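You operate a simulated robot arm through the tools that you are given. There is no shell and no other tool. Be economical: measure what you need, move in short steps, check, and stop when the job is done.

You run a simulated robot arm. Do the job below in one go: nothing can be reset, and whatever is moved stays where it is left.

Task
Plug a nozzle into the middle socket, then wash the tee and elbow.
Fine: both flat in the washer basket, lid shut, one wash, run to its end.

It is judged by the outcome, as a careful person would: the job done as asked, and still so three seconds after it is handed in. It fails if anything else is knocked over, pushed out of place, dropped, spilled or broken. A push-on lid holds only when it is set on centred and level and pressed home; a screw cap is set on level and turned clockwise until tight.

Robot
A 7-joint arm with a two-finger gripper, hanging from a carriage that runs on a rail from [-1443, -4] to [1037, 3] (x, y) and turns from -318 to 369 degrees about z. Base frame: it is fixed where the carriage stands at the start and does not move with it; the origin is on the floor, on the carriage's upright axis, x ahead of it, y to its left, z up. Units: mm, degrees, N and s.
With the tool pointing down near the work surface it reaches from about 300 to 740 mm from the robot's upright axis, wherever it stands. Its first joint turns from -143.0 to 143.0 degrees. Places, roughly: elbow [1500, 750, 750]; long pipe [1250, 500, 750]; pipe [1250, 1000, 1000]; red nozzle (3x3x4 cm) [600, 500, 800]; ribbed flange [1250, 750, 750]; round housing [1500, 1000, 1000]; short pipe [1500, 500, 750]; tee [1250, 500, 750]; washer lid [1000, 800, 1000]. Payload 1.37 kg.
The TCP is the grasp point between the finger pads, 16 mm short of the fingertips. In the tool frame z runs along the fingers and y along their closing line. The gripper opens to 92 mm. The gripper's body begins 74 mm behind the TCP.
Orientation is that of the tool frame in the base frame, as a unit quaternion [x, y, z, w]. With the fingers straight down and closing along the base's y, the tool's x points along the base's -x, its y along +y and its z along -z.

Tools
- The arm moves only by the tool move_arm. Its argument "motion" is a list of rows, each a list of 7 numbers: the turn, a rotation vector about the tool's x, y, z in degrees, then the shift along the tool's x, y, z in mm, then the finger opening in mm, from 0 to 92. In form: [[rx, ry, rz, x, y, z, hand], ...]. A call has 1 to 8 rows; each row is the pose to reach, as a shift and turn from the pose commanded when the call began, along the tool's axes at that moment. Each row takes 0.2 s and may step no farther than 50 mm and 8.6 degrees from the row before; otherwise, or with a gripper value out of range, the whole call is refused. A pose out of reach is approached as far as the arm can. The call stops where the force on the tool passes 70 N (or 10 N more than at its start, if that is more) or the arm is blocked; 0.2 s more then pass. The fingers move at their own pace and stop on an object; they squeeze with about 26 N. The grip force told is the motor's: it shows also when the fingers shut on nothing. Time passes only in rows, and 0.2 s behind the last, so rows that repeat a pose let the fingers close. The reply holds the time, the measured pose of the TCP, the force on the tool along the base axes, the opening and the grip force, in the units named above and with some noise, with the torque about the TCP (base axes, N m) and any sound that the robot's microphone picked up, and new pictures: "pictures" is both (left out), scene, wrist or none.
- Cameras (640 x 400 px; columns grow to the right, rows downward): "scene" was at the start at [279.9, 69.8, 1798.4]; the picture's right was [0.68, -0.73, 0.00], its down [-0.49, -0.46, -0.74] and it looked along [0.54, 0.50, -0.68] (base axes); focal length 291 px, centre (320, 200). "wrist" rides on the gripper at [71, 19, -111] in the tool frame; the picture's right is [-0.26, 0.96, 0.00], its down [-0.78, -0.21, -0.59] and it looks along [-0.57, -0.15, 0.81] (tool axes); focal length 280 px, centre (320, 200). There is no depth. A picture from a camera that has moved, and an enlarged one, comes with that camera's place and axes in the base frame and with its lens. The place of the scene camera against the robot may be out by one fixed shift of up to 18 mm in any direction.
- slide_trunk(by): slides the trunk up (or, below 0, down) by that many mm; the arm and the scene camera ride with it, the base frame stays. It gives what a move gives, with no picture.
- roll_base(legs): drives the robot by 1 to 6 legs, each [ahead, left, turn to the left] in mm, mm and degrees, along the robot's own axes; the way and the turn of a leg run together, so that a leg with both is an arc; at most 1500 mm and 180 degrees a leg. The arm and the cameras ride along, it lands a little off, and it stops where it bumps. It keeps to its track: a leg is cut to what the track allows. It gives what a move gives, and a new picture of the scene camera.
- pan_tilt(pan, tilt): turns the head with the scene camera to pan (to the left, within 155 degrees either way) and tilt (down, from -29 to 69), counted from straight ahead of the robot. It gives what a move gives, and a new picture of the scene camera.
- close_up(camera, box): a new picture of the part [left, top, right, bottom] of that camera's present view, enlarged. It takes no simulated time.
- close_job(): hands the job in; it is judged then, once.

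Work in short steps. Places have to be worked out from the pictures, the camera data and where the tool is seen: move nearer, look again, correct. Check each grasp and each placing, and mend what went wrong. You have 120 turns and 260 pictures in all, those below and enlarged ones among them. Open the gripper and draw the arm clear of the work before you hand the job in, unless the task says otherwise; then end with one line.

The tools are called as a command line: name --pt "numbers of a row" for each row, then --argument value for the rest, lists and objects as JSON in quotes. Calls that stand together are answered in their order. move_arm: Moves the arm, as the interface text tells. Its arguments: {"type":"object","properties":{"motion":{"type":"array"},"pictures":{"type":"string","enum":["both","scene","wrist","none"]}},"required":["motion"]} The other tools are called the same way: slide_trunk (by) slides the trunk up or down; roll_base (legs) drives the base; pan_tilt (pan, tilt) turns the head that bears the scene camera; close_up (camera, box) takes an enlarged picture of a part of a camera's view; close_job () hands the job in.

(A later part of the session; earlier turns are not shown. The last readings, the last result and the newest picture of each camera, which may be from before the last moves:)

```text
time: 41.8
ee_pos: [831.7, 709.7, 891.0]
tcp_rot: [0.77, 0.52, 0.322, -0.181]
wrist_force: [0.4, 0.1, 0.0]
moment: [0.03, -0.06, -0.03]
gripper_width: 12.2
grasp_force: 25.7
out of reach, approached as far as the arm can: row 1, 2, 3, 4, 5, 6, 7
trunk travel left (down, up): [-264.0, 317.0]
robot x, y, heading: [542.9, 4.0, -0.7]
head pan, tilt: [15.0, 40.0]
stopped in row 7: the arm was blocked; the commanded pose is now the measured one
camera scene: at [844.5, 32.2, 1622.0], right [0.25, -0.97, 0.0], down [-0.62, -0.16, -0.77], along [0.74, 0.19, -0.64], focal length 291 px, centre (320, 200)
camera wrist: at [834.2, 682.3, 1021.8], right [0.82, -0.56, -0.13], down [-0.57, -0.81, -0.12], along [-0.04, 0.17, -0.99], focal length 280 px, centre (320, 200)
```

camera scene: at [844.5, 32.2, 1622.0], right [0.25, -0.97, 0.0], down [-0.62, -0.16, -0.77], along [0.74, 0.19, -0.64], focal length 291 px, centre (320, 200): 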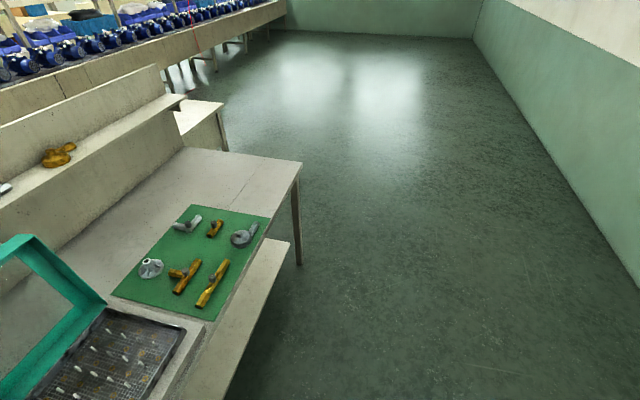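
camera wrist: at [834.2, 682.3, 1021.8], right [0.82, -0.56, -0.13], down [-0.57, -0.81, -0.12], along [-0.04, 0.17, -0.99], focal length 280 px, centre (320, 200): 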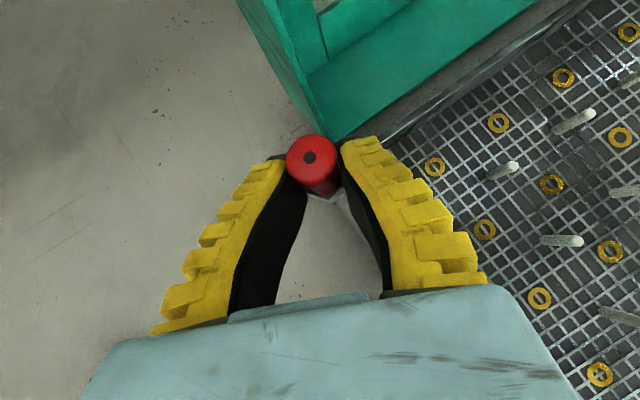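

The leaned pose ran short of reach and drifted close to the lid's corner, then was blocked. I back off in -x away from the lid.

move_arm --pt "0 0 0 -6 -23 -8 0" --pt "0 0 0 -12.6 -46 -15.4 0" --pt "0 0 0 -19 -69 -23 0" --pictures "wrist"

```text
time: 42.6
ee_pos: [757.2, 714.9, 886.3]
tcp_rot: [0.77, 0.52, 0.322, -0.182]
wrist_force: [0.6, 0.7, -0.6]
moment: [0.0, -0.02, 0.0]
gripper_width: 12.3
grasp_force: 26.8
out of reach, approached as far as the arm can: row 1, 2, 3
trunk travel left (down, up): [-264.0, 317.0]
robot x, y, heading: [543.0, 1.1, -0.9]
head pan, tilt: [15.0, 40.0]
camera wrist: at [759.3, 686.6, 1016.8], right [0.82, -0.56, -0.13], down [-0.57, -0.81, -0.12], along [-0.04, 0.17, -0.98], focal length 280 px, centre (320, 200)
```

wrist: 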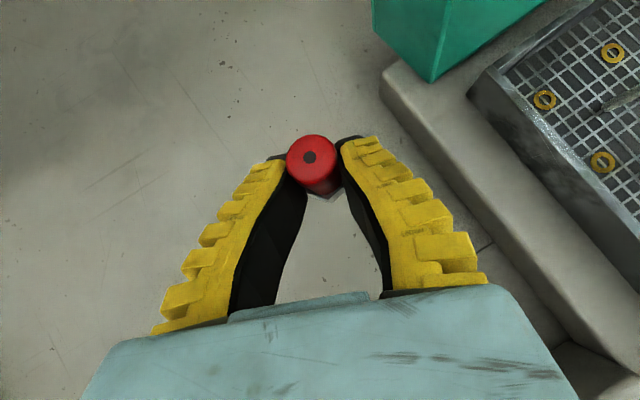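

Clear of the lid, above free table. I finish the lean (+7°) while lowering 40 mm.

move_arm --pt "0 2 0 -10 -1 11 0" --pt "0 5 0 -20 -2 21 0" --pt "0 7 0 -27.4 -2.2 29 0" --pictures "wrist"

close_up --camera "wrist" --box '[240, 100, 400, 220]'

```text
time: 43.4
ee_pos: [757.1, 714.3, 845.0]
tcp_rot: [0.748, 0.508, 0.369, -0.215]
wrist_force: [-0.6, -0.1, -1.1]
moment: [0.0, -0.04, 0.02]
gripper_width: 12.3
grasp_force: 25.5
trunk travel left (down, up): [-264.0, 317.0]
robot x, y, heading: [542.5, 5.0, -0.7]
head pan, tilt: [15.0, 40.0]
camera wrist: at [753.4, 672.3, 972.9], right [0.83, -0.54, -0.15], down [-0.56, -0.8, -0.24], along [0.01, 0.28, -0.96], focal length 280 px, centre (320, 200)
```

wrist: 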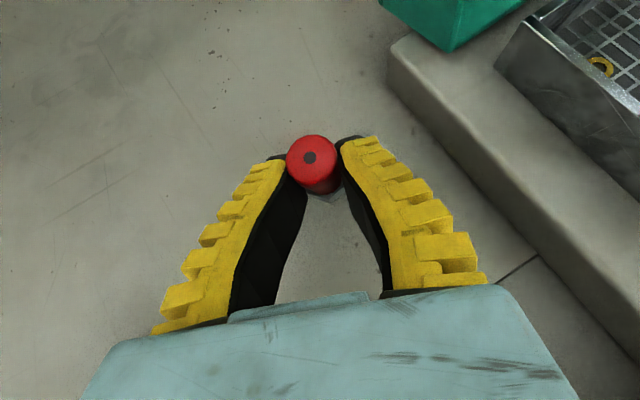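

```text
3.33 times, centred on (320, 160) of wrist
camera zoom: at [753.4, 672.3, 972.9], right [0.83, -0.54, -0.15], down [-0.56, -0.8, -0.24], along [0.01, 0.28, -0.96], focal length 935 px, centre (320, 333)
```

zoom: 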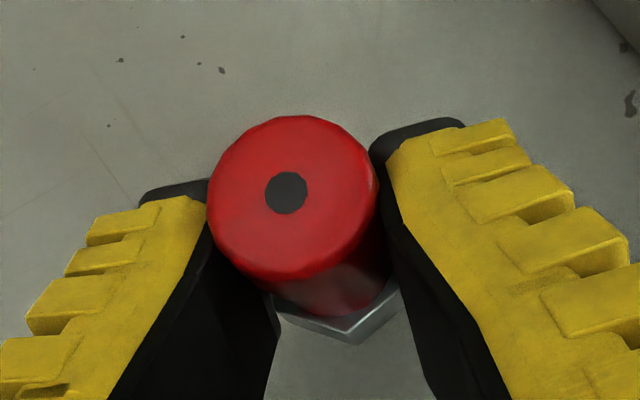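

The nozzle hangs essentially vertical. I lower toward the table in small steps, watching the force.

move_arm --pt "0 0 0 -5.4 -0.4 4.4 0" --pt "0 0 0 -9.2 -0.6 7.6 0" --pt "0 0 0 -10.8 -0.7 8.9 0" --pt "0 0 0 -12.3 -0.8 10.2 0" --pictures "none"

move_arm --pt "0 0 0 -1.2 -0.1 1 0" --pt "0 0 0 -2.3 -0.2 1.9 0" --pictures "wrist"

```text
time: 44.4
ee_pos: [758.3, 712.8, 830.1]
tcp_rot: [0.748, 0.508, 0.37, -0.213]
wrist_force: [-0.5, -0.1, -0.5]
moment: [0.02, 0.0, 0.02]
gripper_width: 12.6
grasp_force: 25.8
trunk travel left (down, up): [-264.0, 317.0]
robot x, y, heading: [545.8, 0.6, -0.7]
head pan, tilt: [15.0, 40.0]
```

```text
time: 45.0
ee_pos: [758.6, 715.6, 827.9]
tcp_rot: [0.748, 0.507, 0.37, -0.214]
wrist_force: [0.7, -0.6, 6.4]
moment: [0.07, 0.01, 0.01]
gripper_width: 13.3
grasp_force: 26.0
trunk travel left (down, up): [-264.0, 317.0]
robot x, y, heading: [541.2, -0.5, -0.6]
head pan, tilt: [15.0, 40.0]
camera wrist: at [754.2, 672.9, 954.6], right [0.83, -0.54, -0.15], down [-0.56, -0.8, -0.24], along [0.01, 0.28, -0.96], focal length 280 px, centre (320, 200)
```

wrist: 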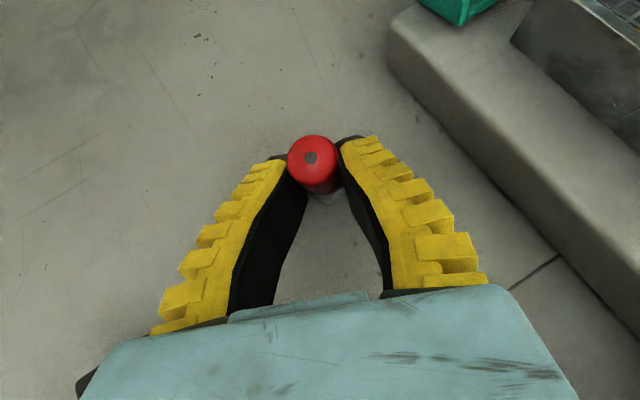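

Contact (6 N) at the expected height. I press 0.7 mm more, then open gradually.

move_arm --pt "0 0 0 -0.5 0 0.4 0" --pt "0 0 0 -0.5 0 0.4 14" --pt "0 0 0 -0.5 0 0.4 20" --pt "0 0 0 -0.5 0 0.4 26" --pt "0 0 0 -0.5 0 0.4 34" --pt "0 0 0 -0.5 0 0.4 44" --pt "0 0 0 -0.5 0 0.4 60" --pictures "wrist"

```text
time: 46.6
ee_pos: [757.6, 714.9, 826.2]
tcp_rot: [0.749, 0.507, 0.369, -0.213]
wrist_force: [-1.1, -0.8, 0.8]
moment: [0.01, 0.0, -0.02]
gripper_width: 62.6
grasp_force: 2.5
trunk travel left (down, up): [-264.0, 317.0]
robot x, y, heading: [545.2, 2.2, -0.8]
head pan, tilt: [15.0, 40.0]
camera wrist: at [753.7, 672.3, 953.1], right [0.83, -0.54, -0.15], down [-0.56, -0.8, -0.24], along [0.01, 0.28, -0.96], focal length 280 px, centre (320, 200)
```

wrist: 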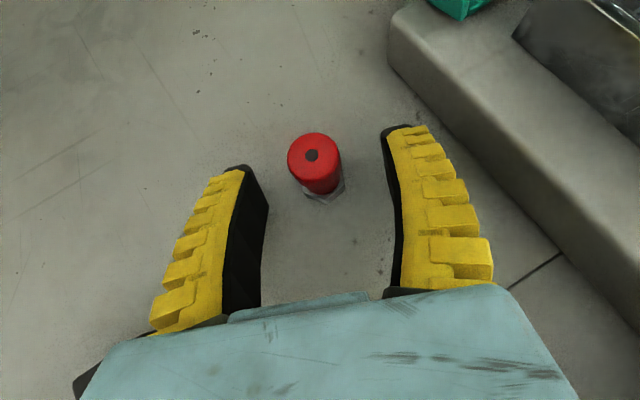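

The nozzle stands upright at about (763, 723.5). I back off along the fingers and return the tool to vertical while rising.

move_arm --pt "0 0 0 0 0 -25 70" --pt "0 0 0 0 0 -55 80" --pt "0 0 0 0 0 -90 80" --pictures "none"

move_arm --pt "0 -7.2 0 8 0.5 -6 80" --pt "0 -14.4 0 15 1 -12 80" --pt "0 -21.6 0 23 1.5 -19 80" --pt "0 -28.8 0 31 2 -25 80" --pt "0 -36 0 38 2.5 -31 80" --pt "0 -43 0 46 3 -38 80" --pt "0 -50.5 0 54 4 -44.5 80" --pictures "wrist"

```text
time: 47.4
ee_pos: [738.5, 703.7, 845.2]
tcp_rot: [0.749, 0.508, 0.369, -0.214]
wrist_force: [-0.3, -0.5, -0.2]
moment: [0.05, 0.04, 0.02]
gripper_width: 81.4
grasp_force: 1.3
out of reach, approached as far as the arm can: row 1, 2, 3
trunk travel left (down, up): [-264.0, 317.0]
robot x, y, heading: [544.1, 1.6, -0.7]
head pan, tilt: [15.0, 40.0]
```

```text
time: 49.0
ee_pos: [739.3, 709.0, 921.1]
tcp_rot: [0.835, 0.549, 0.017, 0.022]
wrist_force: [1.1, 1.9, 1.3]
moment: [-0.15, 0.15, -0.02]
gripper_width: 81.4
grasp_force: 0.8
trunk travel left (down, up): [-264.0, 317.0]
robot x, y, heading: [543.1, 1.2, -0.8]
head pan, tilt: [15.0, 40.0]
camera wrist: at [780.1, 769.9, 1032.4], right [0.78, -0.62, 0.05], down [-0.53, -0.62, 0.57], along [-0.32, -0.48, -0.82], focal length 280 px, centre (320, 200)
```

wrist: 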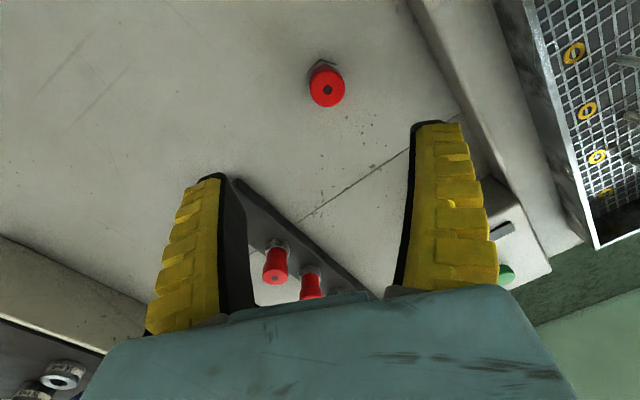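

The nozzle still stands. I level the tool (about 3° off), rise and draw back toward the robot before rolling ahead.

move_arm --pt "3.1 0 0 -31 -22 -30 80" --pt "3.1 0 0 -63 -45 -30 80" --pt "3.1 0 0 -95 -68 -30 80" --pictures "none"

roll_base --legs '[[210, 0, 0]]'

```text
time: 49.8
ee_pos: [635.1, 645.1, 942.2]
tcp_rot: [0.835, 0.55, 0.0, 0.001]
wrist_force: [1.0, 0.3, 1.0]
moment: [-0.01, -0.01, -0.03]
gripper_width: 81.4
grasp_force: 1.1
trunk travel left (down, up): [-264.0, 317.0]
robot x, y, heading: [539.5, 0.9, -0.7]
head pan, tilt: [15.0, 40.0]
```

```text
time: 51.4
ee_pos: [843.3, 646.0, 942.7]
tcp_rot: [0.835, 0.55, 0.0, 0.001]
wrist_force: [-0.5, 0.2, -0.4]
moment: [-0.01, 0.01, -0.01]
gripper_width: 81.3
grasp_force: 1.2
trunk travel left (down, up): [-264.0, 317.0]
robot x, y, heading: [754.8, 0.7, -0.5]
head pan, tilt: [15.0, 40.0]
camera scene: at [1053.6, 33.5, 1622.2], right [0.25, -0.97, 0.0], down [-0.62, -0.16, -0.77], along [0.74, 0.19, -0.64], focal length 291 px, centre (320, 200)
```

scene: 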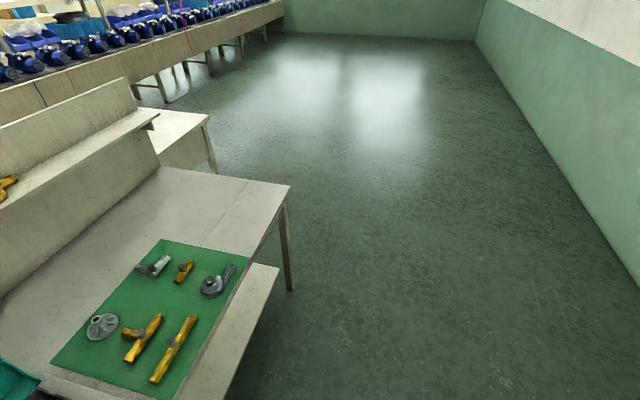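

Carriage is at x≈755. I move left above the nozzle, turning the tool so it closes along x.

move_arm --pt "0 0 -4 0 -30 0 80" --pt "0 0 -12 2 -60 0 80" --pt "0 0 -20 5 -89 0 80" --pt "0 0 -23.4 5 -89 0 80" --pictures "wrist"

```text
time: 52.4
ee_pos: [762.1, 686.1, 942.0]
tcp_rot: [0.704, 0.71, 0.0, 0.001]
wrist_force: [-0.1, -0.2, -0.7]
moment: [0.01, -0.05, 0.05]
gripper_width: 80.9
grasp_force: 1.6
trunk travel left (down, up): [-264.0, 317.0]
robot x, y, heading: [754.5, 1.7, -0.7]
head pan, tilt: [15.0, 40.0]
camera wrist: at [781.8, 757.8, 1053.1], right [0.97, -0.26, 0.0], down [-0.21, -0.78, 0.59], along [-0.15, -0.57, -0.81], focal length 280 px, centre (320, 200)
```

wrist: 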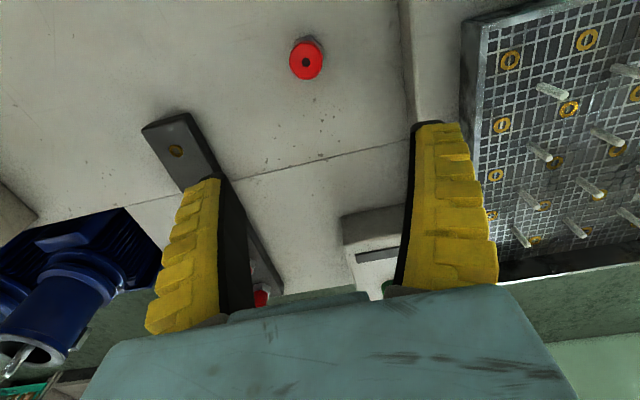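

The nozzle is confirmed at (763, 724.5). I move over it and descend to z≈828 so the tips grip the waist under the cap, then close fully.

move_arm --pt "0 0 0 20 1 10 80" --pt "0 0 0 38.4 1 30 80" --pt "0 0 0 38.4 1 70 80" --pt "0 0 0 38.4 1 100 80" --pt "0 0 0 38.4 1 114 80" --pictures "wrist"

```text
time: 53.6
ee_pos: [770.9, 698.1, 858.3]
tcp_rot: [0.705, 0.709, 0.0, 0.001]
wrist_force: [0.8, 1.1, 0.1]
moment: [-0.03, 0.05, 0.01]
gripper_width: 81.2
grasp_force: 0.6
out of reach, approached as far as the arm can: row 2, 3, 4, 5
trunk travel left (down, up): [-264.0, 317.0]
robot x, y, heading: [749.1, 3.4, -0.7]
head pan, tilt: [15.0, 40.0]
camera wrist: at [789.2, 769.5, 970.2], right [0.97, -0.26, 0.0], down [-0.21, -0.78, 0.59], along [-0.15, -0.57, -0.81], focal length 280 px, centre (320, 200)
```

wrist: 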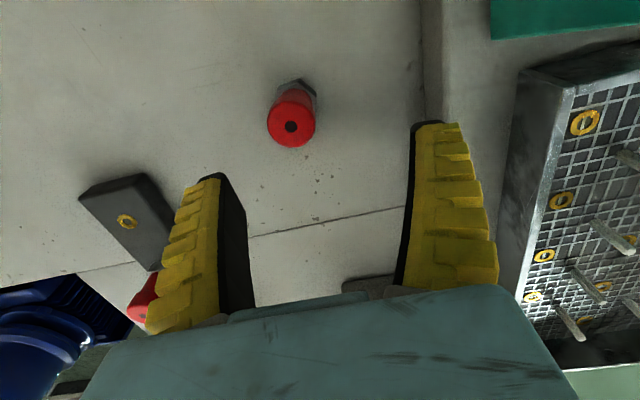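

Reach-limited again; I raise the arm 130 mm and lower the trunk 130 mm, then retry.

move_arm --pt "0 0 0 0 -8 -45 80" --pt "0 0 0 0 -8 -90 80" --pt "0 0 0 0 -8 -130 80" --pictures "none"

slide_trunk --by -130

move_arm --pt "0 0 0 13 0 0 80" --pt "0 0 0 26 0 0 80" --pictures "wrist"

```text
time: 54.4
ee_pos: [759.6, 699.7, 992.0]
tcp_rot: [0.705, 0.709, 0.0, 0.001]
wrist_force: [1.2, -0.9, -0.1]
moment: [0.01, 0.01, 0.02]
gripper_width: 81.2
grasp_force: 0.4
trunk travel left (down, up): [-264.0, 317.0]
robot x, y, heading: [752.2, 4.7, -0.5]
head pan, tilt: [15.0, 40.0]
```

```text
time: 56.0
ee_pos: [760.6, 698.4, 860.9]
tcp_rot: [0.705, 0.709, -0.001, 0.0]
wrist_force: [-0.1, 0.8, -0.1]
moment: [0.03, -0.04, -0.02]
gripper_width: 81.3
grasp_force: 0.2
trunk travel left (down, up): [-134.0, 447.0]
robot x, y, heading: [751.3, 3.9, -0.5]
head pan, tilt: [15.0, 40.0]
```

```text
time: 56.6
ee_pos: [759.8, 717.2, 859.8]
tcp_rot: [0.705, 0.709, 0.0, 0.002]
wrist_force: [0.4, -0.7, -0.6]
moment: [0.05, 0.05, -0.04]
gripper_width: 81.5
grasp_force: 0.8
out of reach, approached as far as the arm can: row 2
trunk travel left (down, up): [-134.0, 447.0]
robot x, y, heading: [751.3, 4.1, -0.6]
head pan, tilt: [15.0, 40.0]
camera wrist: at [779.2, 789.4, 971.3], right [0.97, -0.26, 0.0], down [-0.21, -0.78, 0.59], along [-0.15, -0.57, -0.81], focal length 280 px, centre (320, 200)
```

wrist: 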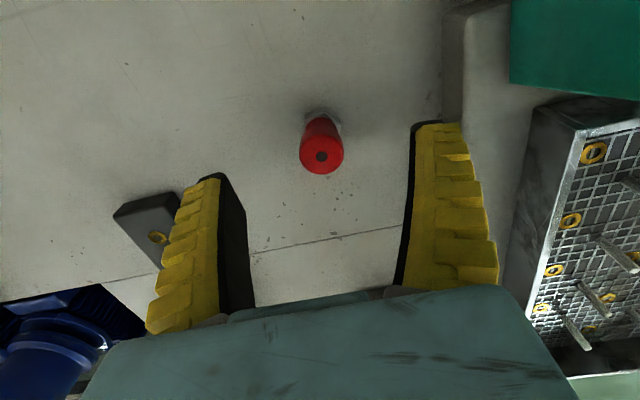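

I use most of the remaining trunk travel in the same way.

move_arm --pt "0 0 0 0 2 -45 80" --pt "0 0 0 0 2 -90 80" --pt "0 0 0 0 2 -125 80" --pictures "none"

slide_trunk --by -125

move_arm --pt "0 0 0 7 0 0 80" --pt "0 0 0 7 0 15 80" --pt "0 0 0 7 0 32 80" --pictures "wrist"

```text
time: 57.4
ee_pos: [762.5, 717.8, 986.5]
tcp_rot: [0.705, 0.709, 0.001, 0.002]
wrist_force: [0.2, -0.1, 0.0]
moment: [0.01, 0.01, -0.01]
gripper_width: 81.3
grasp_force: 1.2
trunk travel left (down, up): [-134.0, 447.0]
robot x, y, heading: [751.1, -0.3, -0.6]
head pan, tilt: [15.0, 40.0]
```

```text
time: 58.9
ee_pos: [761.3, 718.0, 860.3]
tcp_rot: [0.705, 0.709, -0.001, 0.001]
wrist_force: [-0.8, 0.1, 0.3]
moment: [0.02, 0.03, -0.02]
gripper_width: 81.7
grasp_force: 1.1
trunk travel left (down, up): [-9.0, 572.0]
robot x, y, heading: [754.9, 3.3, -0.5]
head pan, tilt: [15.0, 40.0]
```

```text
time: 59.7
ee_pos: [763.8, 719.1, 827.3]
tcp_rot: [0.706, 0.708, -0.001, 0.003]
wrist_force: [0.1, -0.2, 0.2]
moment: [-0.02, -0.04, 0.02]
gripper_width: 81.1
grasp_force: 1.4
out of reach, approached as far as the arm can: row 1, 2, 3
trunk travel left (down, up): [-9.0, 572.0]
robot x, y, heading: [754.6, 3.2, -0.8]
head pan, tilt: [15.0, 40.0]
camera wrist: at [782.6, 791.6, 938.2], right [0.97, -0.26, 0.0], down [-0.21, -0.78, 0.59], along [-0.15, -0.57, -0.81], focal length 280 px, centre (320, 200)
```

wrist: 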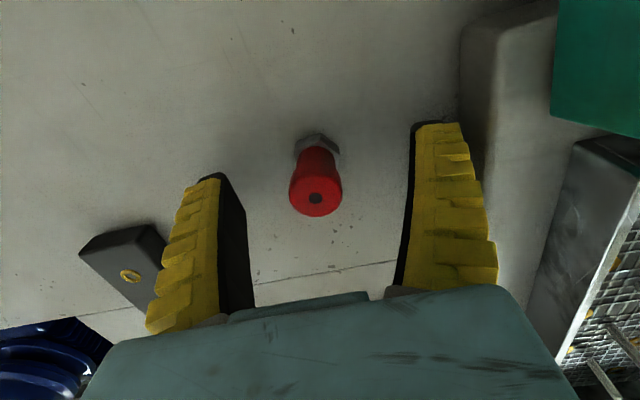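

I'm within 6 mm (inside the pad width) at z=827. I close fully and lift.

move_arm --pt "0 0 0 0 0 0 50" --pt "0 0 0 0 0 0 25" --pt "0 0 0 0 0 0 0" --pt "0 0 0 0 0 0 0" --pt "0 0 0 0 0 0 0" --pictures "none"

move_arm --pt "0 0 0 0 0 -10 0" --pt "0 0 0 0 0 -40 0" --pt "0 0 0 0 0 -80 0" --pt "0 0 0 0 0 -120 0" --pictures "wrist"

```text
time: 60.9
ee_pos: [762.6, 720.3, 827.4]
tcp_rot: [0.704, 0.71, 0.0, 0.002]
wrist_force: [-0.4, 1.1, 1.2]
moment: [-0.02, -0.03, -0.01]
gripper_width: 15.2
grasp_force: 26.0
trunk travel left (down, up): [-9.0, 572.0]
robot x, y, heading: [750.6, 3.3, -0.9]
head pan, tilt: [15.0, 40.0]
```

```text
time: 61.9
ee_pos: [756.9, 704.9, 930.6]
tcp_rot: [0.704, 0.71, -0.002, 0.002]
wrist_force: [0.3, 0.3, -0.2]
moment: [0.01, -0.05, 0.01]
gripper_width: 14.6
grasp_force: 26.0
out of reach, approached as far as the arm can: row 3, 4
trunk travel left (down, up): [-9.0, 572.0]
robot x, y, heading: [756.2, 3.4, -0.4]
head pan, tilt: [15.0, 40.0]
camera wrist: at [775.8, 777.6, 1042.0], right [0.97, -0.26, 0.0], down [-0.21, -0.78, 0.59], along [-0.15, -0.57, -0.81], focal length 280 px, centre (320, 200)
```

wrist: 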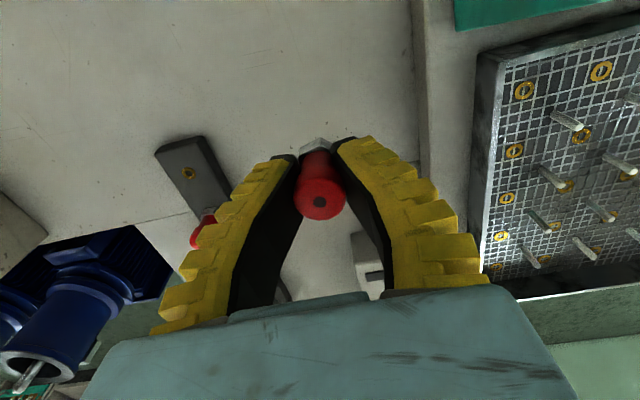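

The nozzle is firmly held upright. I raise the trunk, then bring the arm down and in to y≈593, before rolling along to the basket.

slide_trunk --by 400

move_arm --pt "0 0 0 0 0 45 0" --pt "0 0 0 -5 0 90 0" --pt "0 0 0 -20 0 135 0" --pt "0 0 0 -45 0 175 0" --pt "0 0 0 -70 0 210 0" --pt "0 0 0 -95 0 240 0" --pt "0 0 0 -116 0 260 0" --pictures "none"

roll_base --legs '[[250, 0, 0]]'

```text
time: 65.8
ee_pos: [759.5, 706.3, 1330.9]
tcp_rot: [0.705, 0.709, -0.001, 0.0]
wrist_force: [0.1, 0.3, 0.1]
moment: [0.02, -0.01, 0.01]
gripper_width: 13.2
grasp_force: 25.8
trunk travel left (down, up): [-409.0, 172.0]
robot x, y, heading: [753.3, 0.5, -0.5]
head pan, tilt: [15.0, 40.0]
```

```text
time: 67.3
ee_pos: [754.7, 604.7, 1066.5]
tcp_rot: [0.706, 0.708, -0.001, 0.0]
wrist_force: [-1.2, -0.4, -0.6]
moment: [0.05, -0.09, 0.0]
gripper_width: 12.1
grasp_force: 26.3
out of reach, approached as far as the arm can: row 7
trunk travel left (down, up): [-409.0, 172.0]
robot x, y, heading: [754.9, 1.4, -0.3]
head pan, tilt: [15.0, 40.0]
```

```text
time: 69.2
ee_pos: [1005.8, 606.1, 1067.3]
tcp_rot: [0.706, 0.708, -0.003, 0.001]
wrist_force: [0.4, -1.1, -1.0]
moment: [-0.02, -0.03, -0.01]
gripper_width: 11.6
grasp_force: 26.1
trunk travel left (down, up): [-409.0, 172.0]
robot x, y, heading: [996.8, 2.9, -1.0]
head pan, tilt: [15.0, 40.0]
camera scene: at [1302.8, 33.7, 1767.1], right [0.25, -0.97, 0.0], down [-0.62, -0.16, -0.77], along [0.74, 0.19, -0.64], focal length 291 px, centre (320, 200)
```

scene: 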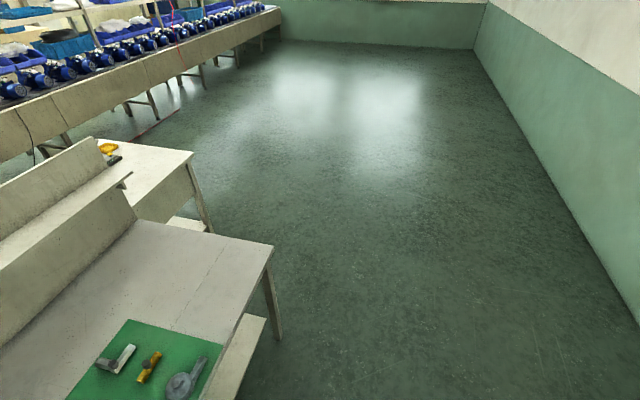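

The width crept from 14.6 to 11.6, so I lower somewhat over the basket and check the grip.

move_arm --pt "0 0 0 0 0 45 0" --pt "0 0 0 -6 0 90 0" --pt "0 0 0 -12 0 110 0" --pictures "wrist"

close_up --camera "wrist" --box '[180, 0, 500, 220]'

```text
time: 70.0
ee_pos: [1007.0, 591.7, 956.5]
tcp_rot: [0.705, 0.709, -0.001, 0.002]
wrist_force: [-0.5, -0.3, -0.7]
moment: [-0.01, 0.01, -0.01]
gripper_width: 11.7
grasp_force: 25.7
trunk travel left (down, up): [-409.0, 172.0]
robot x, y, heading: [998.9, 1.0, -0.6]
head pan, tilt: [15.0, 40.0]
camera wrist: at [1025.7, 663.9, 1067.5], right [0.97, -0.26, 0.0], down [-0.21, -0.78, 0.59], along [-0.15, -0.57, -0.81], focal length 280 px, centre (320, 200)
```

wrist: 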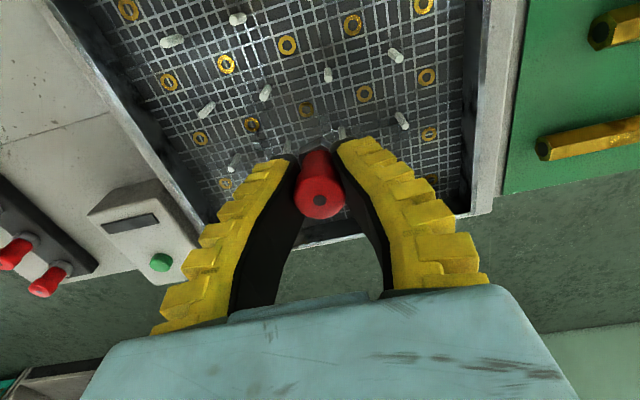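

```text
1.82 times, centred on (340, 110) of wrist
camera zoom: at [1025.7, 663.9, 1067.5], right [0.97, -0.26, 0.0], down [-0.21, -0.78, 0.59], along [-0.15, -0.57, -0.81], focal length 510 px, centre (284, 364)
```

zoom: 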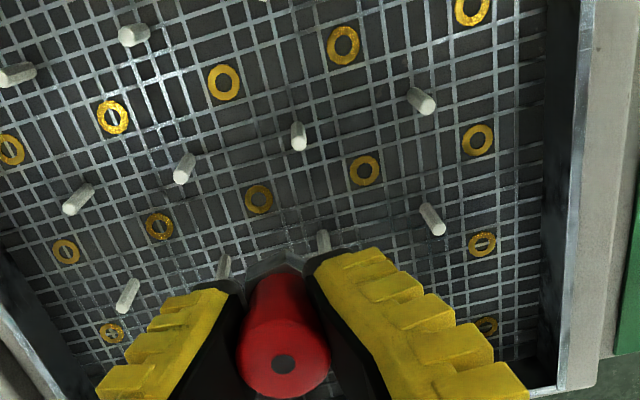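

The grip is unchanged. By combining views, the ring spacing is 50 mm, the floor at z≈828 and the middle ring near (994–1001, 592). I move above it, staying above the pins, and look again.

move_arm --pt "0 0 0 -2 -6 20 0" --pt "0 0 0 -4 -12 40 0" --pt "0 0 0 -4 -12 50 0" --pictures "wrist"

close_up --camera "wrist" --box '[160, 0, 480, 220]'

```text
time: 70.8
ee_pos: [995.9, 588.7, 907.0]
tcp_rot: [0.706, 0.709, -0.001, 0.002]
wrist_force: [0.0, -0.4, 0.3]
moment: [-0.01, 0.0, 0.03]
gripper_width: 11.3
grasp_force: 26.1
trunk travel left (down, up): [-409.0, 172.0]
robot x, y, heading: [1002.8, 6.2, -0.7]
head pan, tilt: [15.0, 40.0]
camera wrist: at [1013.9, 659.9, 1018.3], right [0.97, -0.26, 0.0], down [-0.21, -0.78, 0.59], along [-0.15, -0.57, -0.81], focal length 280 px, centre (320, 200)
```

wrist: 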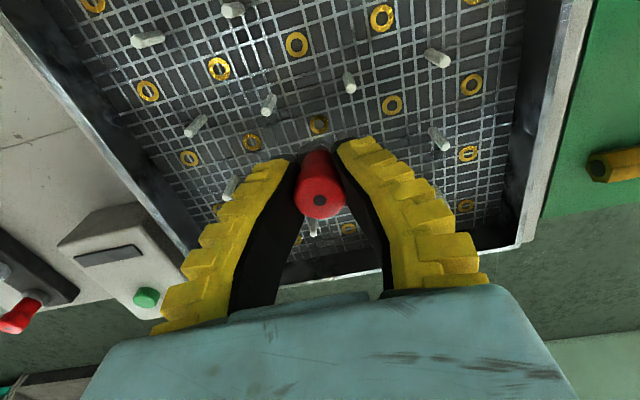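

```text
1.82 times, centred on (320, 110) of wrist
camera zoom: at [1013.9, 659.9, 1018.3], right [0.97, -0.26, 0.0], down [-0.21, -0.78, 0.59], along [-0.15, -0.57, -0.81], focal length 510 px, centre (320, 364)
```

zoom: 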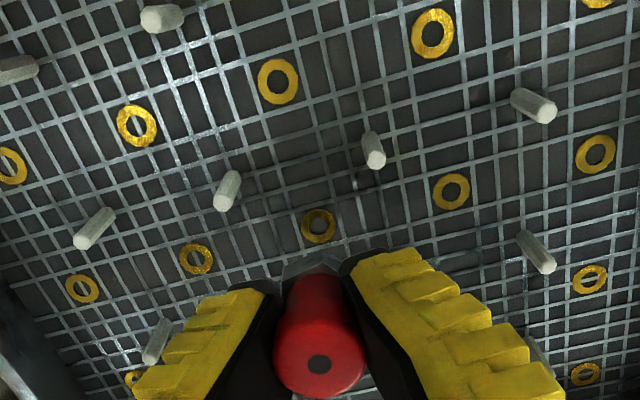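

The middle ring is at about (995.3, 591.4) and the nozzle axis at (996.8, 592.3). I correct by (-1.5, -0.9) and descend to just above the socket.

move_arm --pt "0 0 0 -0.9 -1.5 10 0" --pt "0 0 0 -0.9 -1.5 25 0" --pt "0 0 0 -0.9 -1.5 36 0" --pictures "wrist"

close_up --camera "wrist" --box '[200, 40, 440, 220]'

```text
time: 71.6
ee_pos: [993.8, 588.1, 870.6]
tcp_rot: [0.705, 0.709, -0.001, 0.001]
wrist_force: [0.4, 0.0, -1.0]
moment: [-0.04, -0.03, -0.01]
gripper_width: 11.4
grasp_force: 26.2
trunk travel left (down, up): [-409.0, 172.0]
robot x, y, heading: [1001.1, 6.3, -0.8]
head pan, tilt: [15.0, 40.0]
camera wrist: at [1012.7, 659.6, 982.1], right [0.97, -0.26, 0.0], down [-0.21, -0.78, 0.59], along [-0.15, -0.57, -0.81], focal length 280 px, centre (320, 200)
```

wrist: 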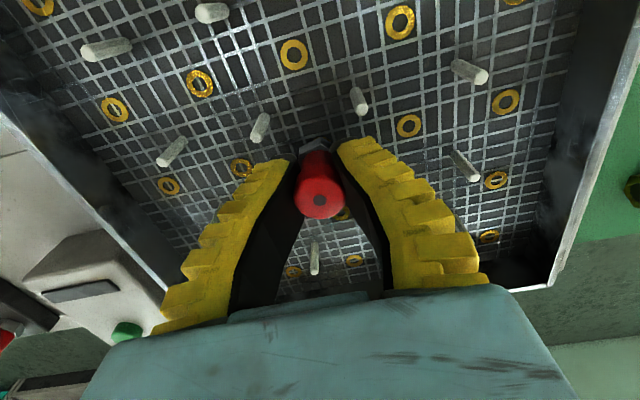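

```text
2.22 times, centred on (320, 130) of wrist
camera zoom: at [1012.7, 659.6, 982.1], right [0.97, -0.26, 0.0], down [-0.21, -0.78, 0.59], along [-0.15, -0.57, -0.81], focal length 623 px, centre (320, 356)
```

zoom: 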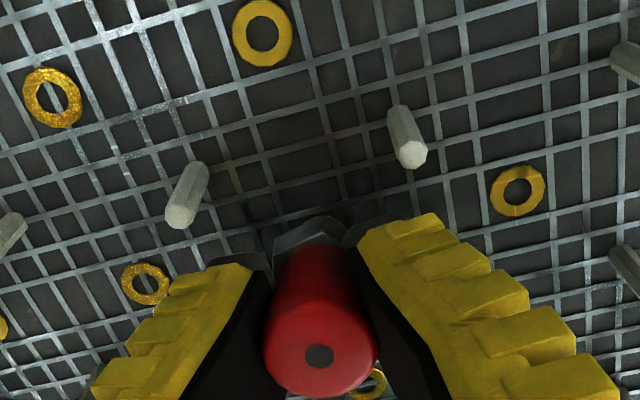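

Nozzle and ring now agree within 1 mm. I lower in small steps to contact.

move_arm --pt "0 0 0 -0.6 0.2 4 0" --pt "0 0 0 -0.6 0.2 7 0" --pt "0 0 0 -0.6 0.2 9 0" --pt "0 0 0 -0.6 0.2 10.5 0" --pt "0 0 0 -0.6 0.2 12 0" --pictures "wrist"

```text
time: 72.8
ee_pos: [993.3, 587.5, 859.6]
tcp_rot: [0.705, 0.709, -0.001, 0.001]
wrist_force: [-1.5, -1.7, 15.6]
moment: [0.0, 0.01, -0.02]
gripper_width: 14.7
grasp_force: 25.8
trunk travel left (down, up): [-409.0, 172.0]
robot x, y, heading: [996.9, 1.5, -0.6]
head pan, tilt: [15.0, 40.0]
camera wrist: at [1011.9, 659.7, 970.3], right [0.97, -0.26, 0.0], down [-0.21, -0.78, 0.59], along [-0.15, -0.57, -0.81], focal length 280 px, centre (320, 200)
```

wrist: 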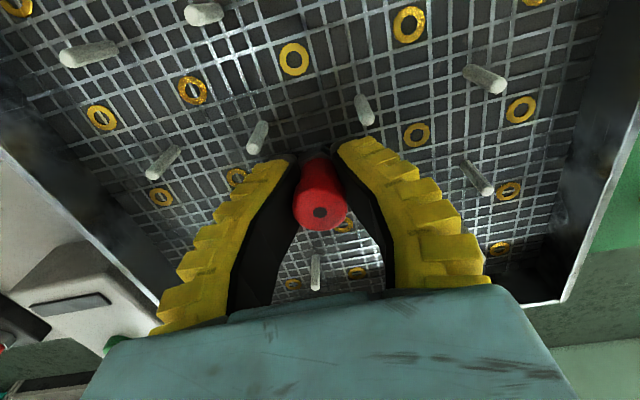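

Contact at 15.6 N at the expected height. I press a little further to see whether it slips in.

move_arm --pt "0 0 0 0 0 1 0" --pt "0 0 0 0 0 2 0" --pt "0 0 0 0 0 3 0" --pictures "wrist"

close_up --camera "wrist" --box '[240, 100, 400, 240]'

```text
time: 73.6
ee_pos: [993.4, 588.5, 856.7]
tcp_rot: [0.706, 0.708, -0.001, 0.001]
wrist_force: [-0.4, -1.6, 16.3]
moment: [0.03, 0.03, 0.03]
gripper_width: 14.4
grasp_force: 25.9
trunk travel left (down, up): [-409.0, 172.0]
robot x, y, heading: [1003.8, 5.5, -0.7]
head pan, tilt: [15.0, 40.0]
camera wrist: at [1011.9, 659.8, 967.7], right [0.97, -0.26, 0.0], down [-0.21, -0.78, 0.59], along [-0.15, -0.57, -0.81], focal length 280 px, centre (320, 200)
```

wrist: 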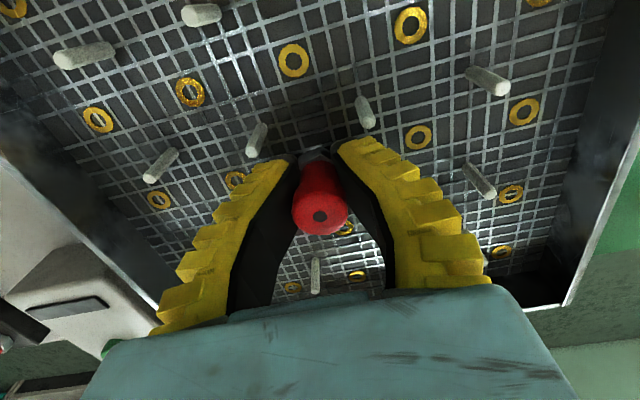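

```text
2.86 times, centred on (320, 170) of wrist
camera zoom: at [1011.9, 659.8, 967.7], right [0.97, -0.26, 0.0], down [-0.21, -0.78, 0.59], along [-0.15, -0.57, -0.81], focal length 801 px, centre (320, 286)
```

zoom: 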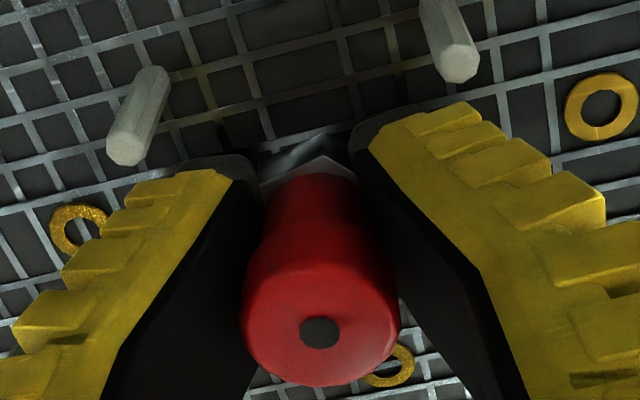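

It slips in the fingers at ~16 N, so I release it and will press from above with closed fingers. I open gently first and look.

move_arm --pt "0 0 0 0 0 0 18" --pt "0 0 0 0 0 0 24" --pt "0 0 0 0 0 0 32" --pt "0 0 0 0 0 -10 44" --pt "0 0 0 0 0 -40 44" --pt "0 0 0 0 0 -75 44" --pictures "wrist"

close_up --camera "wrist" --box '[240, 60, 400, 180]'

```text
time: 75.0
ee_pos: [992.9, 587.3, 932.2]
tcp_rot: [0.705, 0.709, -0.002, 0.001]
wrist_force: [-0.3, 0.1, 0.1]
moment: [0.06, -0.03, 0.01]
gripper_width: 46.9
grasp_force: 2.5
trunk travel left (down, up): [-409.0, 172.0]
robot x, y, heading: [1002.5, 3.3, -0.7]
head pan, tilt: [15.0, 40.0]
camera wrist: at [1010.3, 658.7, 1042.0], right [0.97, -0.26, 0.0], down [-0.21, -0.78, 0.59], along [-0.15, -0.57, -0.81], focal length 280 px, centre (320, 200)
```

wrist: 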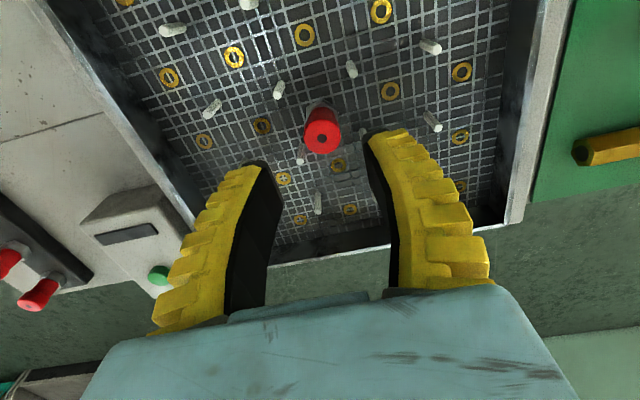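

```text
3.33 times, centred on (320, 120) of wrist
camera zoom: at [1010.3, 658.7, 1042.0], right [0.97, -0.26, 0.0], down [-0.21, -0.78, 0.59], along [-0.15, -0.57, -0.81], focal length 935 px, centre (320, 467)
```

zoom: 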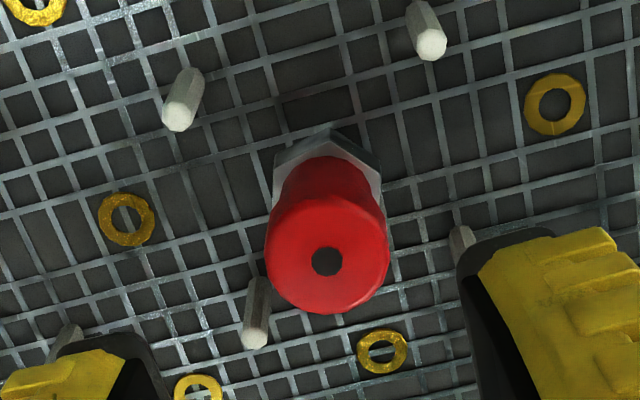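

The nozzle stands, but the picture puts its axis near (993, 587), about 4 mm short in y of the socket at (995.8, 591.7). I regrip it, lift it slightly and shift it.

move_arm --pt "0 0 0 0 0 35 44" --pt "0 0 0 0 0 60 44" --pt "0 0 0 0 0 69 44" --pt "0 0 0 0 0 69 20" --pt "0 0 0 0 0 69 0" --pt "0 0 0 0 0 69 0" --pt "0 0 0 0 0 69 0" --pictures "none"

move_arm --pt "0 0 0 0 0 -4 0" --pt "0 0 0 0 0 -10 0" --pt "0 0 0 0 0 -14 0" --pictures "wrist"

close_up --camera "wrist" --box '[200, 40, 440, 220]'

```text
time: 76.6
ee_pos: [993.6, 588.3, 861.1]
tcp_rot: [0.706, 0.708, -0.001, 0.002]
wrist_force: [-0.3, -2.0, 5.4]
moment: [0.07, 0.01, -0.01]
gripper_width: 13.6
grasp_force: 25.7
trunk travel left (down, up): [-409.0, 172.0]
robot x, y, heading: [1002.4, 1.9, -0.6]
head pan, tilt: [15.0, 40.0]
```

```text
time: 77.4
ee_pos: [992.2, 586.1, 876.4]
tcp_rot: [0.706, 0.708, -0.001, 0.001]
wrist_force: [0.6, 0.9, -0.2]
moment: [-0.03, -0.02, -0.01]
gripper_width: 12.3
grasp_force: 25.3
trunk travel left (down, up): [-409.0, 172.0]
robot x, y, heading: [997.1, 2.3, -0.8]
head pan, tilt: [15.0, 40.0]
camera wrist: at [1011.4, 658.6, 986.9], right [0.97, -0.26, 0.0], down [-0.21, -0.78, 0.59], along [-0.15, -0.57, -0.81], focal length 280 px, centre (320, 200)
```

wrist: 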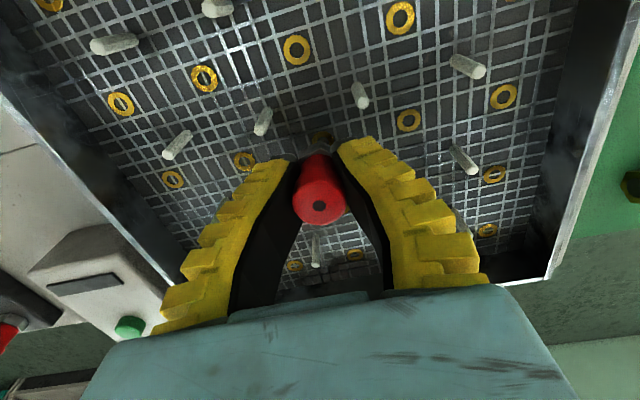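

```text
2.22 times, centred on (320, 130) of wrist
camera zoom: at [1011.4, 658.6, 986.9], right [0.97, -0.26, 0.0], down [-0.21, -0.78, 0.59], along [-0.15, -0.57, -0.81], focal length 623 px, centre (320, 356)
```

zoom: 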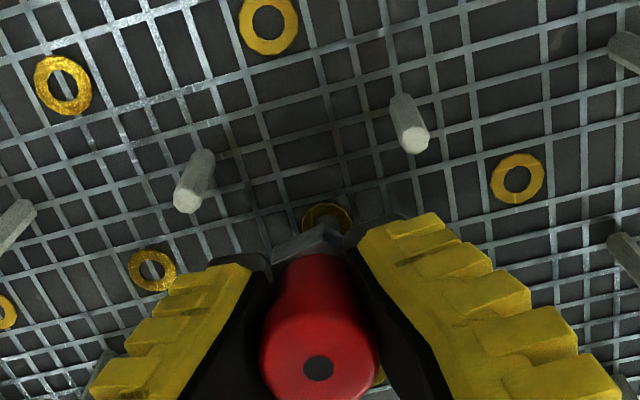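

The socket's ring is seen peeking out beyond the hex, confirming the offset. I shift +4 mm in y and +1.5 mm in x, lower some, and check.

move_arm --pt "0 0 0 4 1.5 0 0" --pt "0 0 0 4 1.5 5 0" --pictures "none"

close_up --camera "wrist" --box '[220, 80, 420, 220]'

```text
time: 78.0
ee_pos: [993.5, 589.5, 871.9]
tcp_rot: [0.705, 0.709, -0.002, 0.001]
wrist_force: [-0.6, 0.0, 0.1]
moment: [0.01, 0.03, 0.01]
gripper_width: 12.4
grasp_force: 26.0
trunk travel left (down, up): [-409.0, 172.0]
robot x, y, heading: [1001.4, 5.0, -0.8]
head pan, tilt: [15.0, 40.0]
```

```text
2.86 times, centred on (320, 150) of wrist
camera zoom: at [1012.7, 662.2, 982.0], right [0.97, -0.26, 0.0], down [-0.21, -0.78, 0.59], along [-0.15, -0.57, -0.81], focal length 801 px, centre (320, 343)
```

zoom: 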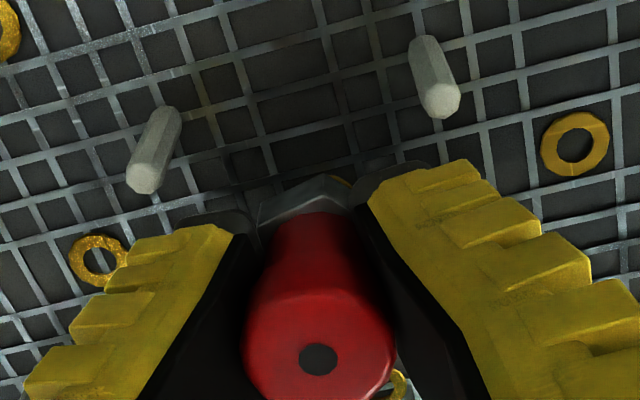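

Nozzle now at about (994.2, 590.3) versus the ring (995.1, 590.6). I nudge +0.8 mm x and lower to contact.

move_arm --pt "0 0 0 0 0.8 5 0" --pt "0 0 0 0 0.8 8 0" --pt "0 0 0 0 0.8 10 0" --pt "0 0 0 0 0.8 12 0" --pt "0 0 0 0 0.8 14 0" --pictures "none"

close_up --camera "wrist" --box '[220, 80, 420, 220]'

```text
time: 79.2
ee_pos: [995.0, 592.4, 857.7]
tcp_rot: [0.705, 0.709, 0.0, 0.001]
wrist_force: [2.3, 0.1, 15.9]
moment: [-0.03, -0.07, 0.03]
gripper_width: 14.1
grasp_force: 26.0
trunk travel left (down, up): [-409.0, 172.0]
robot x, y, heading: [1000.9, 2.7, -0.6]
head pan, tilt: [15.0, 40.0]
```

```text
2.86 times, centred on (320, 150) of wrist
camera zoom: at [1014.6, 664.0, 968.9], right [0.97, -0.26, 0.0], down [-0.21, -0.78, 0.59], along [-0.15, -0.57, -0.81], focal length 801 px, centre (320, 343)
```

zoom: 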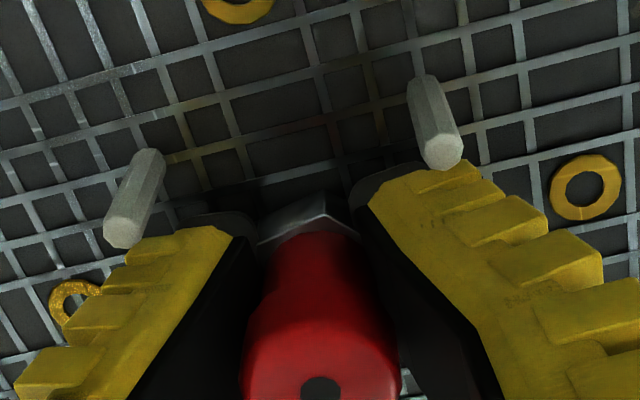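

It slides in the grip at 16 N again. I release, lift clear, and look at where it stands.

move_arm --pt "0 0 0 0 0 0 18" --pt "0 0 0 0 0 0 24" --pt "0 0 0 0 0 0 32" --pt "0 0 0 0 0 -10 44" --pt "0 0 0 0 0 -40 44" --pt "0 0 0 0 0 -75 44" --pictures "none"

close_up --camera "wrist" --box '[240, 60, 400, 180]'

```text
time: 80.6
ee_pos: [994.4, 590.5, 932.2]
tcp_rot: [0.705, 0.709, -0.002, 0.001]
wrist_force: [0.0, -0.9, -0.4]
moment: [0.0, -0.02, -0.02]
gripper_width: 47.4
grasp_force: 2.5
trunk travel left (down, up): [-409.0, 172.0]
robot x, y, heading: [1002.6, 5.7, -0.8]
head pan, tilt: [15.0, 40.0]
```

```text
3.33 times, centred on (320, 120) of wrist
camera zoom: at [1013.7, 662.5, 1043.0], right [0.97, -0.26, 0.0], down [-0.21, -0.78, 0.59], along [-0.15, -0.57, -0.81], focal length 935 px, centre (320, 467)
```

zoom: 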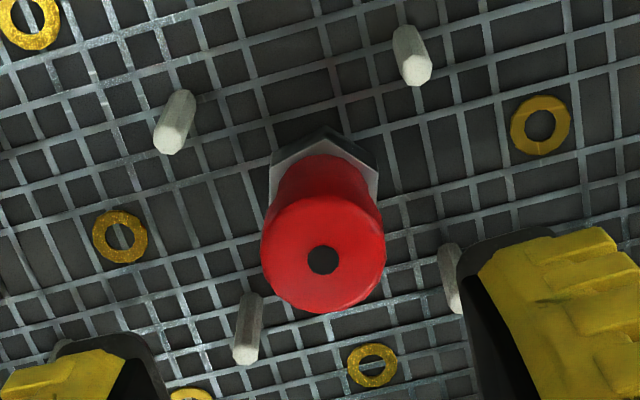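

The nozzle axis is now at (995.4, 590.8), matching the socket within ~1 mm. I close the fingers and press down on its top.

move_arm --pt "0 0 0 0 1 0 0" --pt "0 0 0 0 1 0 0" --pt "0 0 0 0 1 25 0" --pt "0 0 0 0 1 36 0" --pt "0 0 0 0 1 41 0" --pt "0 0 0 0 1 44 0" --pt "0 0 0 0 1 46 0" --pt "0 0 0 0 1 48 0" --pictures "wrist"

```text
time: 82.4
ee_pos: [995.9, 594.5, 884.8]
tcp_rot: [0.705, 0.709, 0.0, 0.0]
wrist_force: [-0.7, -3.5, 34.0]
moment: [-0.07, 0.05, -0.01]
gripper_width: 7.0
grasp_force: 25.6
trunk travel left (down, up): [-409.0, 172.0]
robot x, y, heading: [1000.8, 3.2, -0.7]
head pan, tilt: [15.0, 40.0]
camera wrist: at [1015.0, 665.6, 997.4], right [0.97, -0.26, 0.0], down [-0.21, -0.78, 0.59], along [-0.15, -0.57, -0.81], focal length 280 px, centre (320, 200)
```

wrist: 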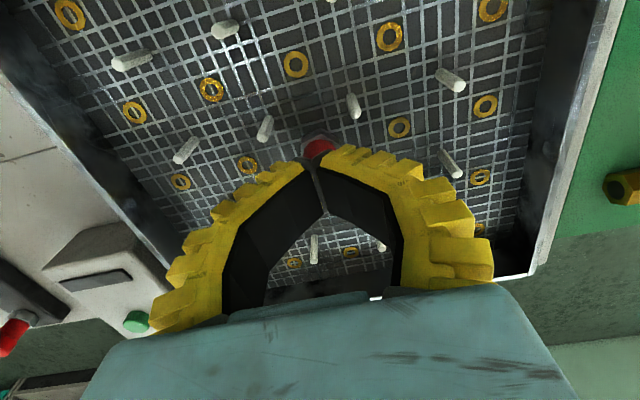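

34 N so far; I press further in small increments.

move_arm --pt "0 0 0 0 0 1.5 0" --pt "0 0 0 0 0 3 0" --pt "0 0 0 0 0 4.5 0" --pt "0 0 0 0 0 6 0" --pictures "none"

```text
time: 83.4
ee_pos: [995.9, 595.0, 881.1]
tcp_rot: [0.705, 0.709, 0.0, 0.001]
wrist_force: [-0.6, -6.4, 57.9]
moment: [-0.22, 0.01, -0.01]
gripper_width: 16.0
grasp_force: 25.9
trunk travel left (down, up): [-409.0, 172.0]
robot x, y, heading: [1000.8, 2.3, -0.6]
head pan, tilt: [15.0, 40.0]
```

58 N, but the fingers begin to spread. I lift off and inspect.

move_arm --pt "0 0 0 0 0 -6 0" --pt "0 0 0 0 0 -30 0" --pt "0 0 0 0 0 -55 44" --pictures "none"

close_up --camera "wrist" --box '[240, 60, 400, 180]'

```text
time: 84.2
ee_pos: [996.3, 590.3, 932.7]
tcp_rot: [0.706, 0.708, -0.002, 0.002]
wrist_force: [-0.3, 0.2, 0.2]
moment: [0.01, -0.03, 0.01]
gripper_width: 46.9
grasp_force: 2.2
trunk travel left (down, up): [-409.0, 172.0]
robot x, y, heading: [1004.0, 5.2, -0.8]
head pan, tilt: [15.0, 40.0]
```

```text
3.33 times, centred on (320, 120) of wrist
camera zoom: at [1015.0, 662.7, 1042.9], right [0.97, -0.26, 0.0], down [-0.21, -0.78, 0.59], along [-0.15, -0.57, -0.81], focal length 935 px, centre (320, 467)
```

zoom: 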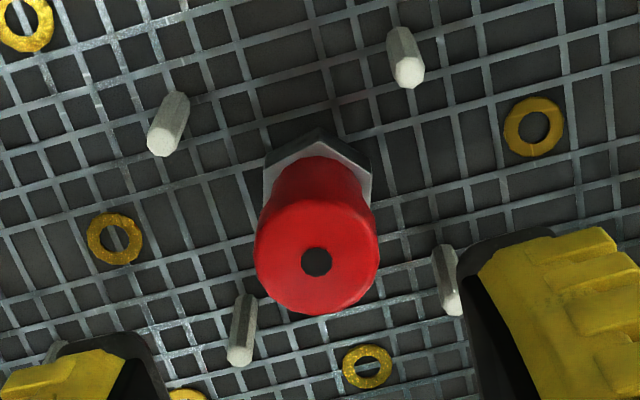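

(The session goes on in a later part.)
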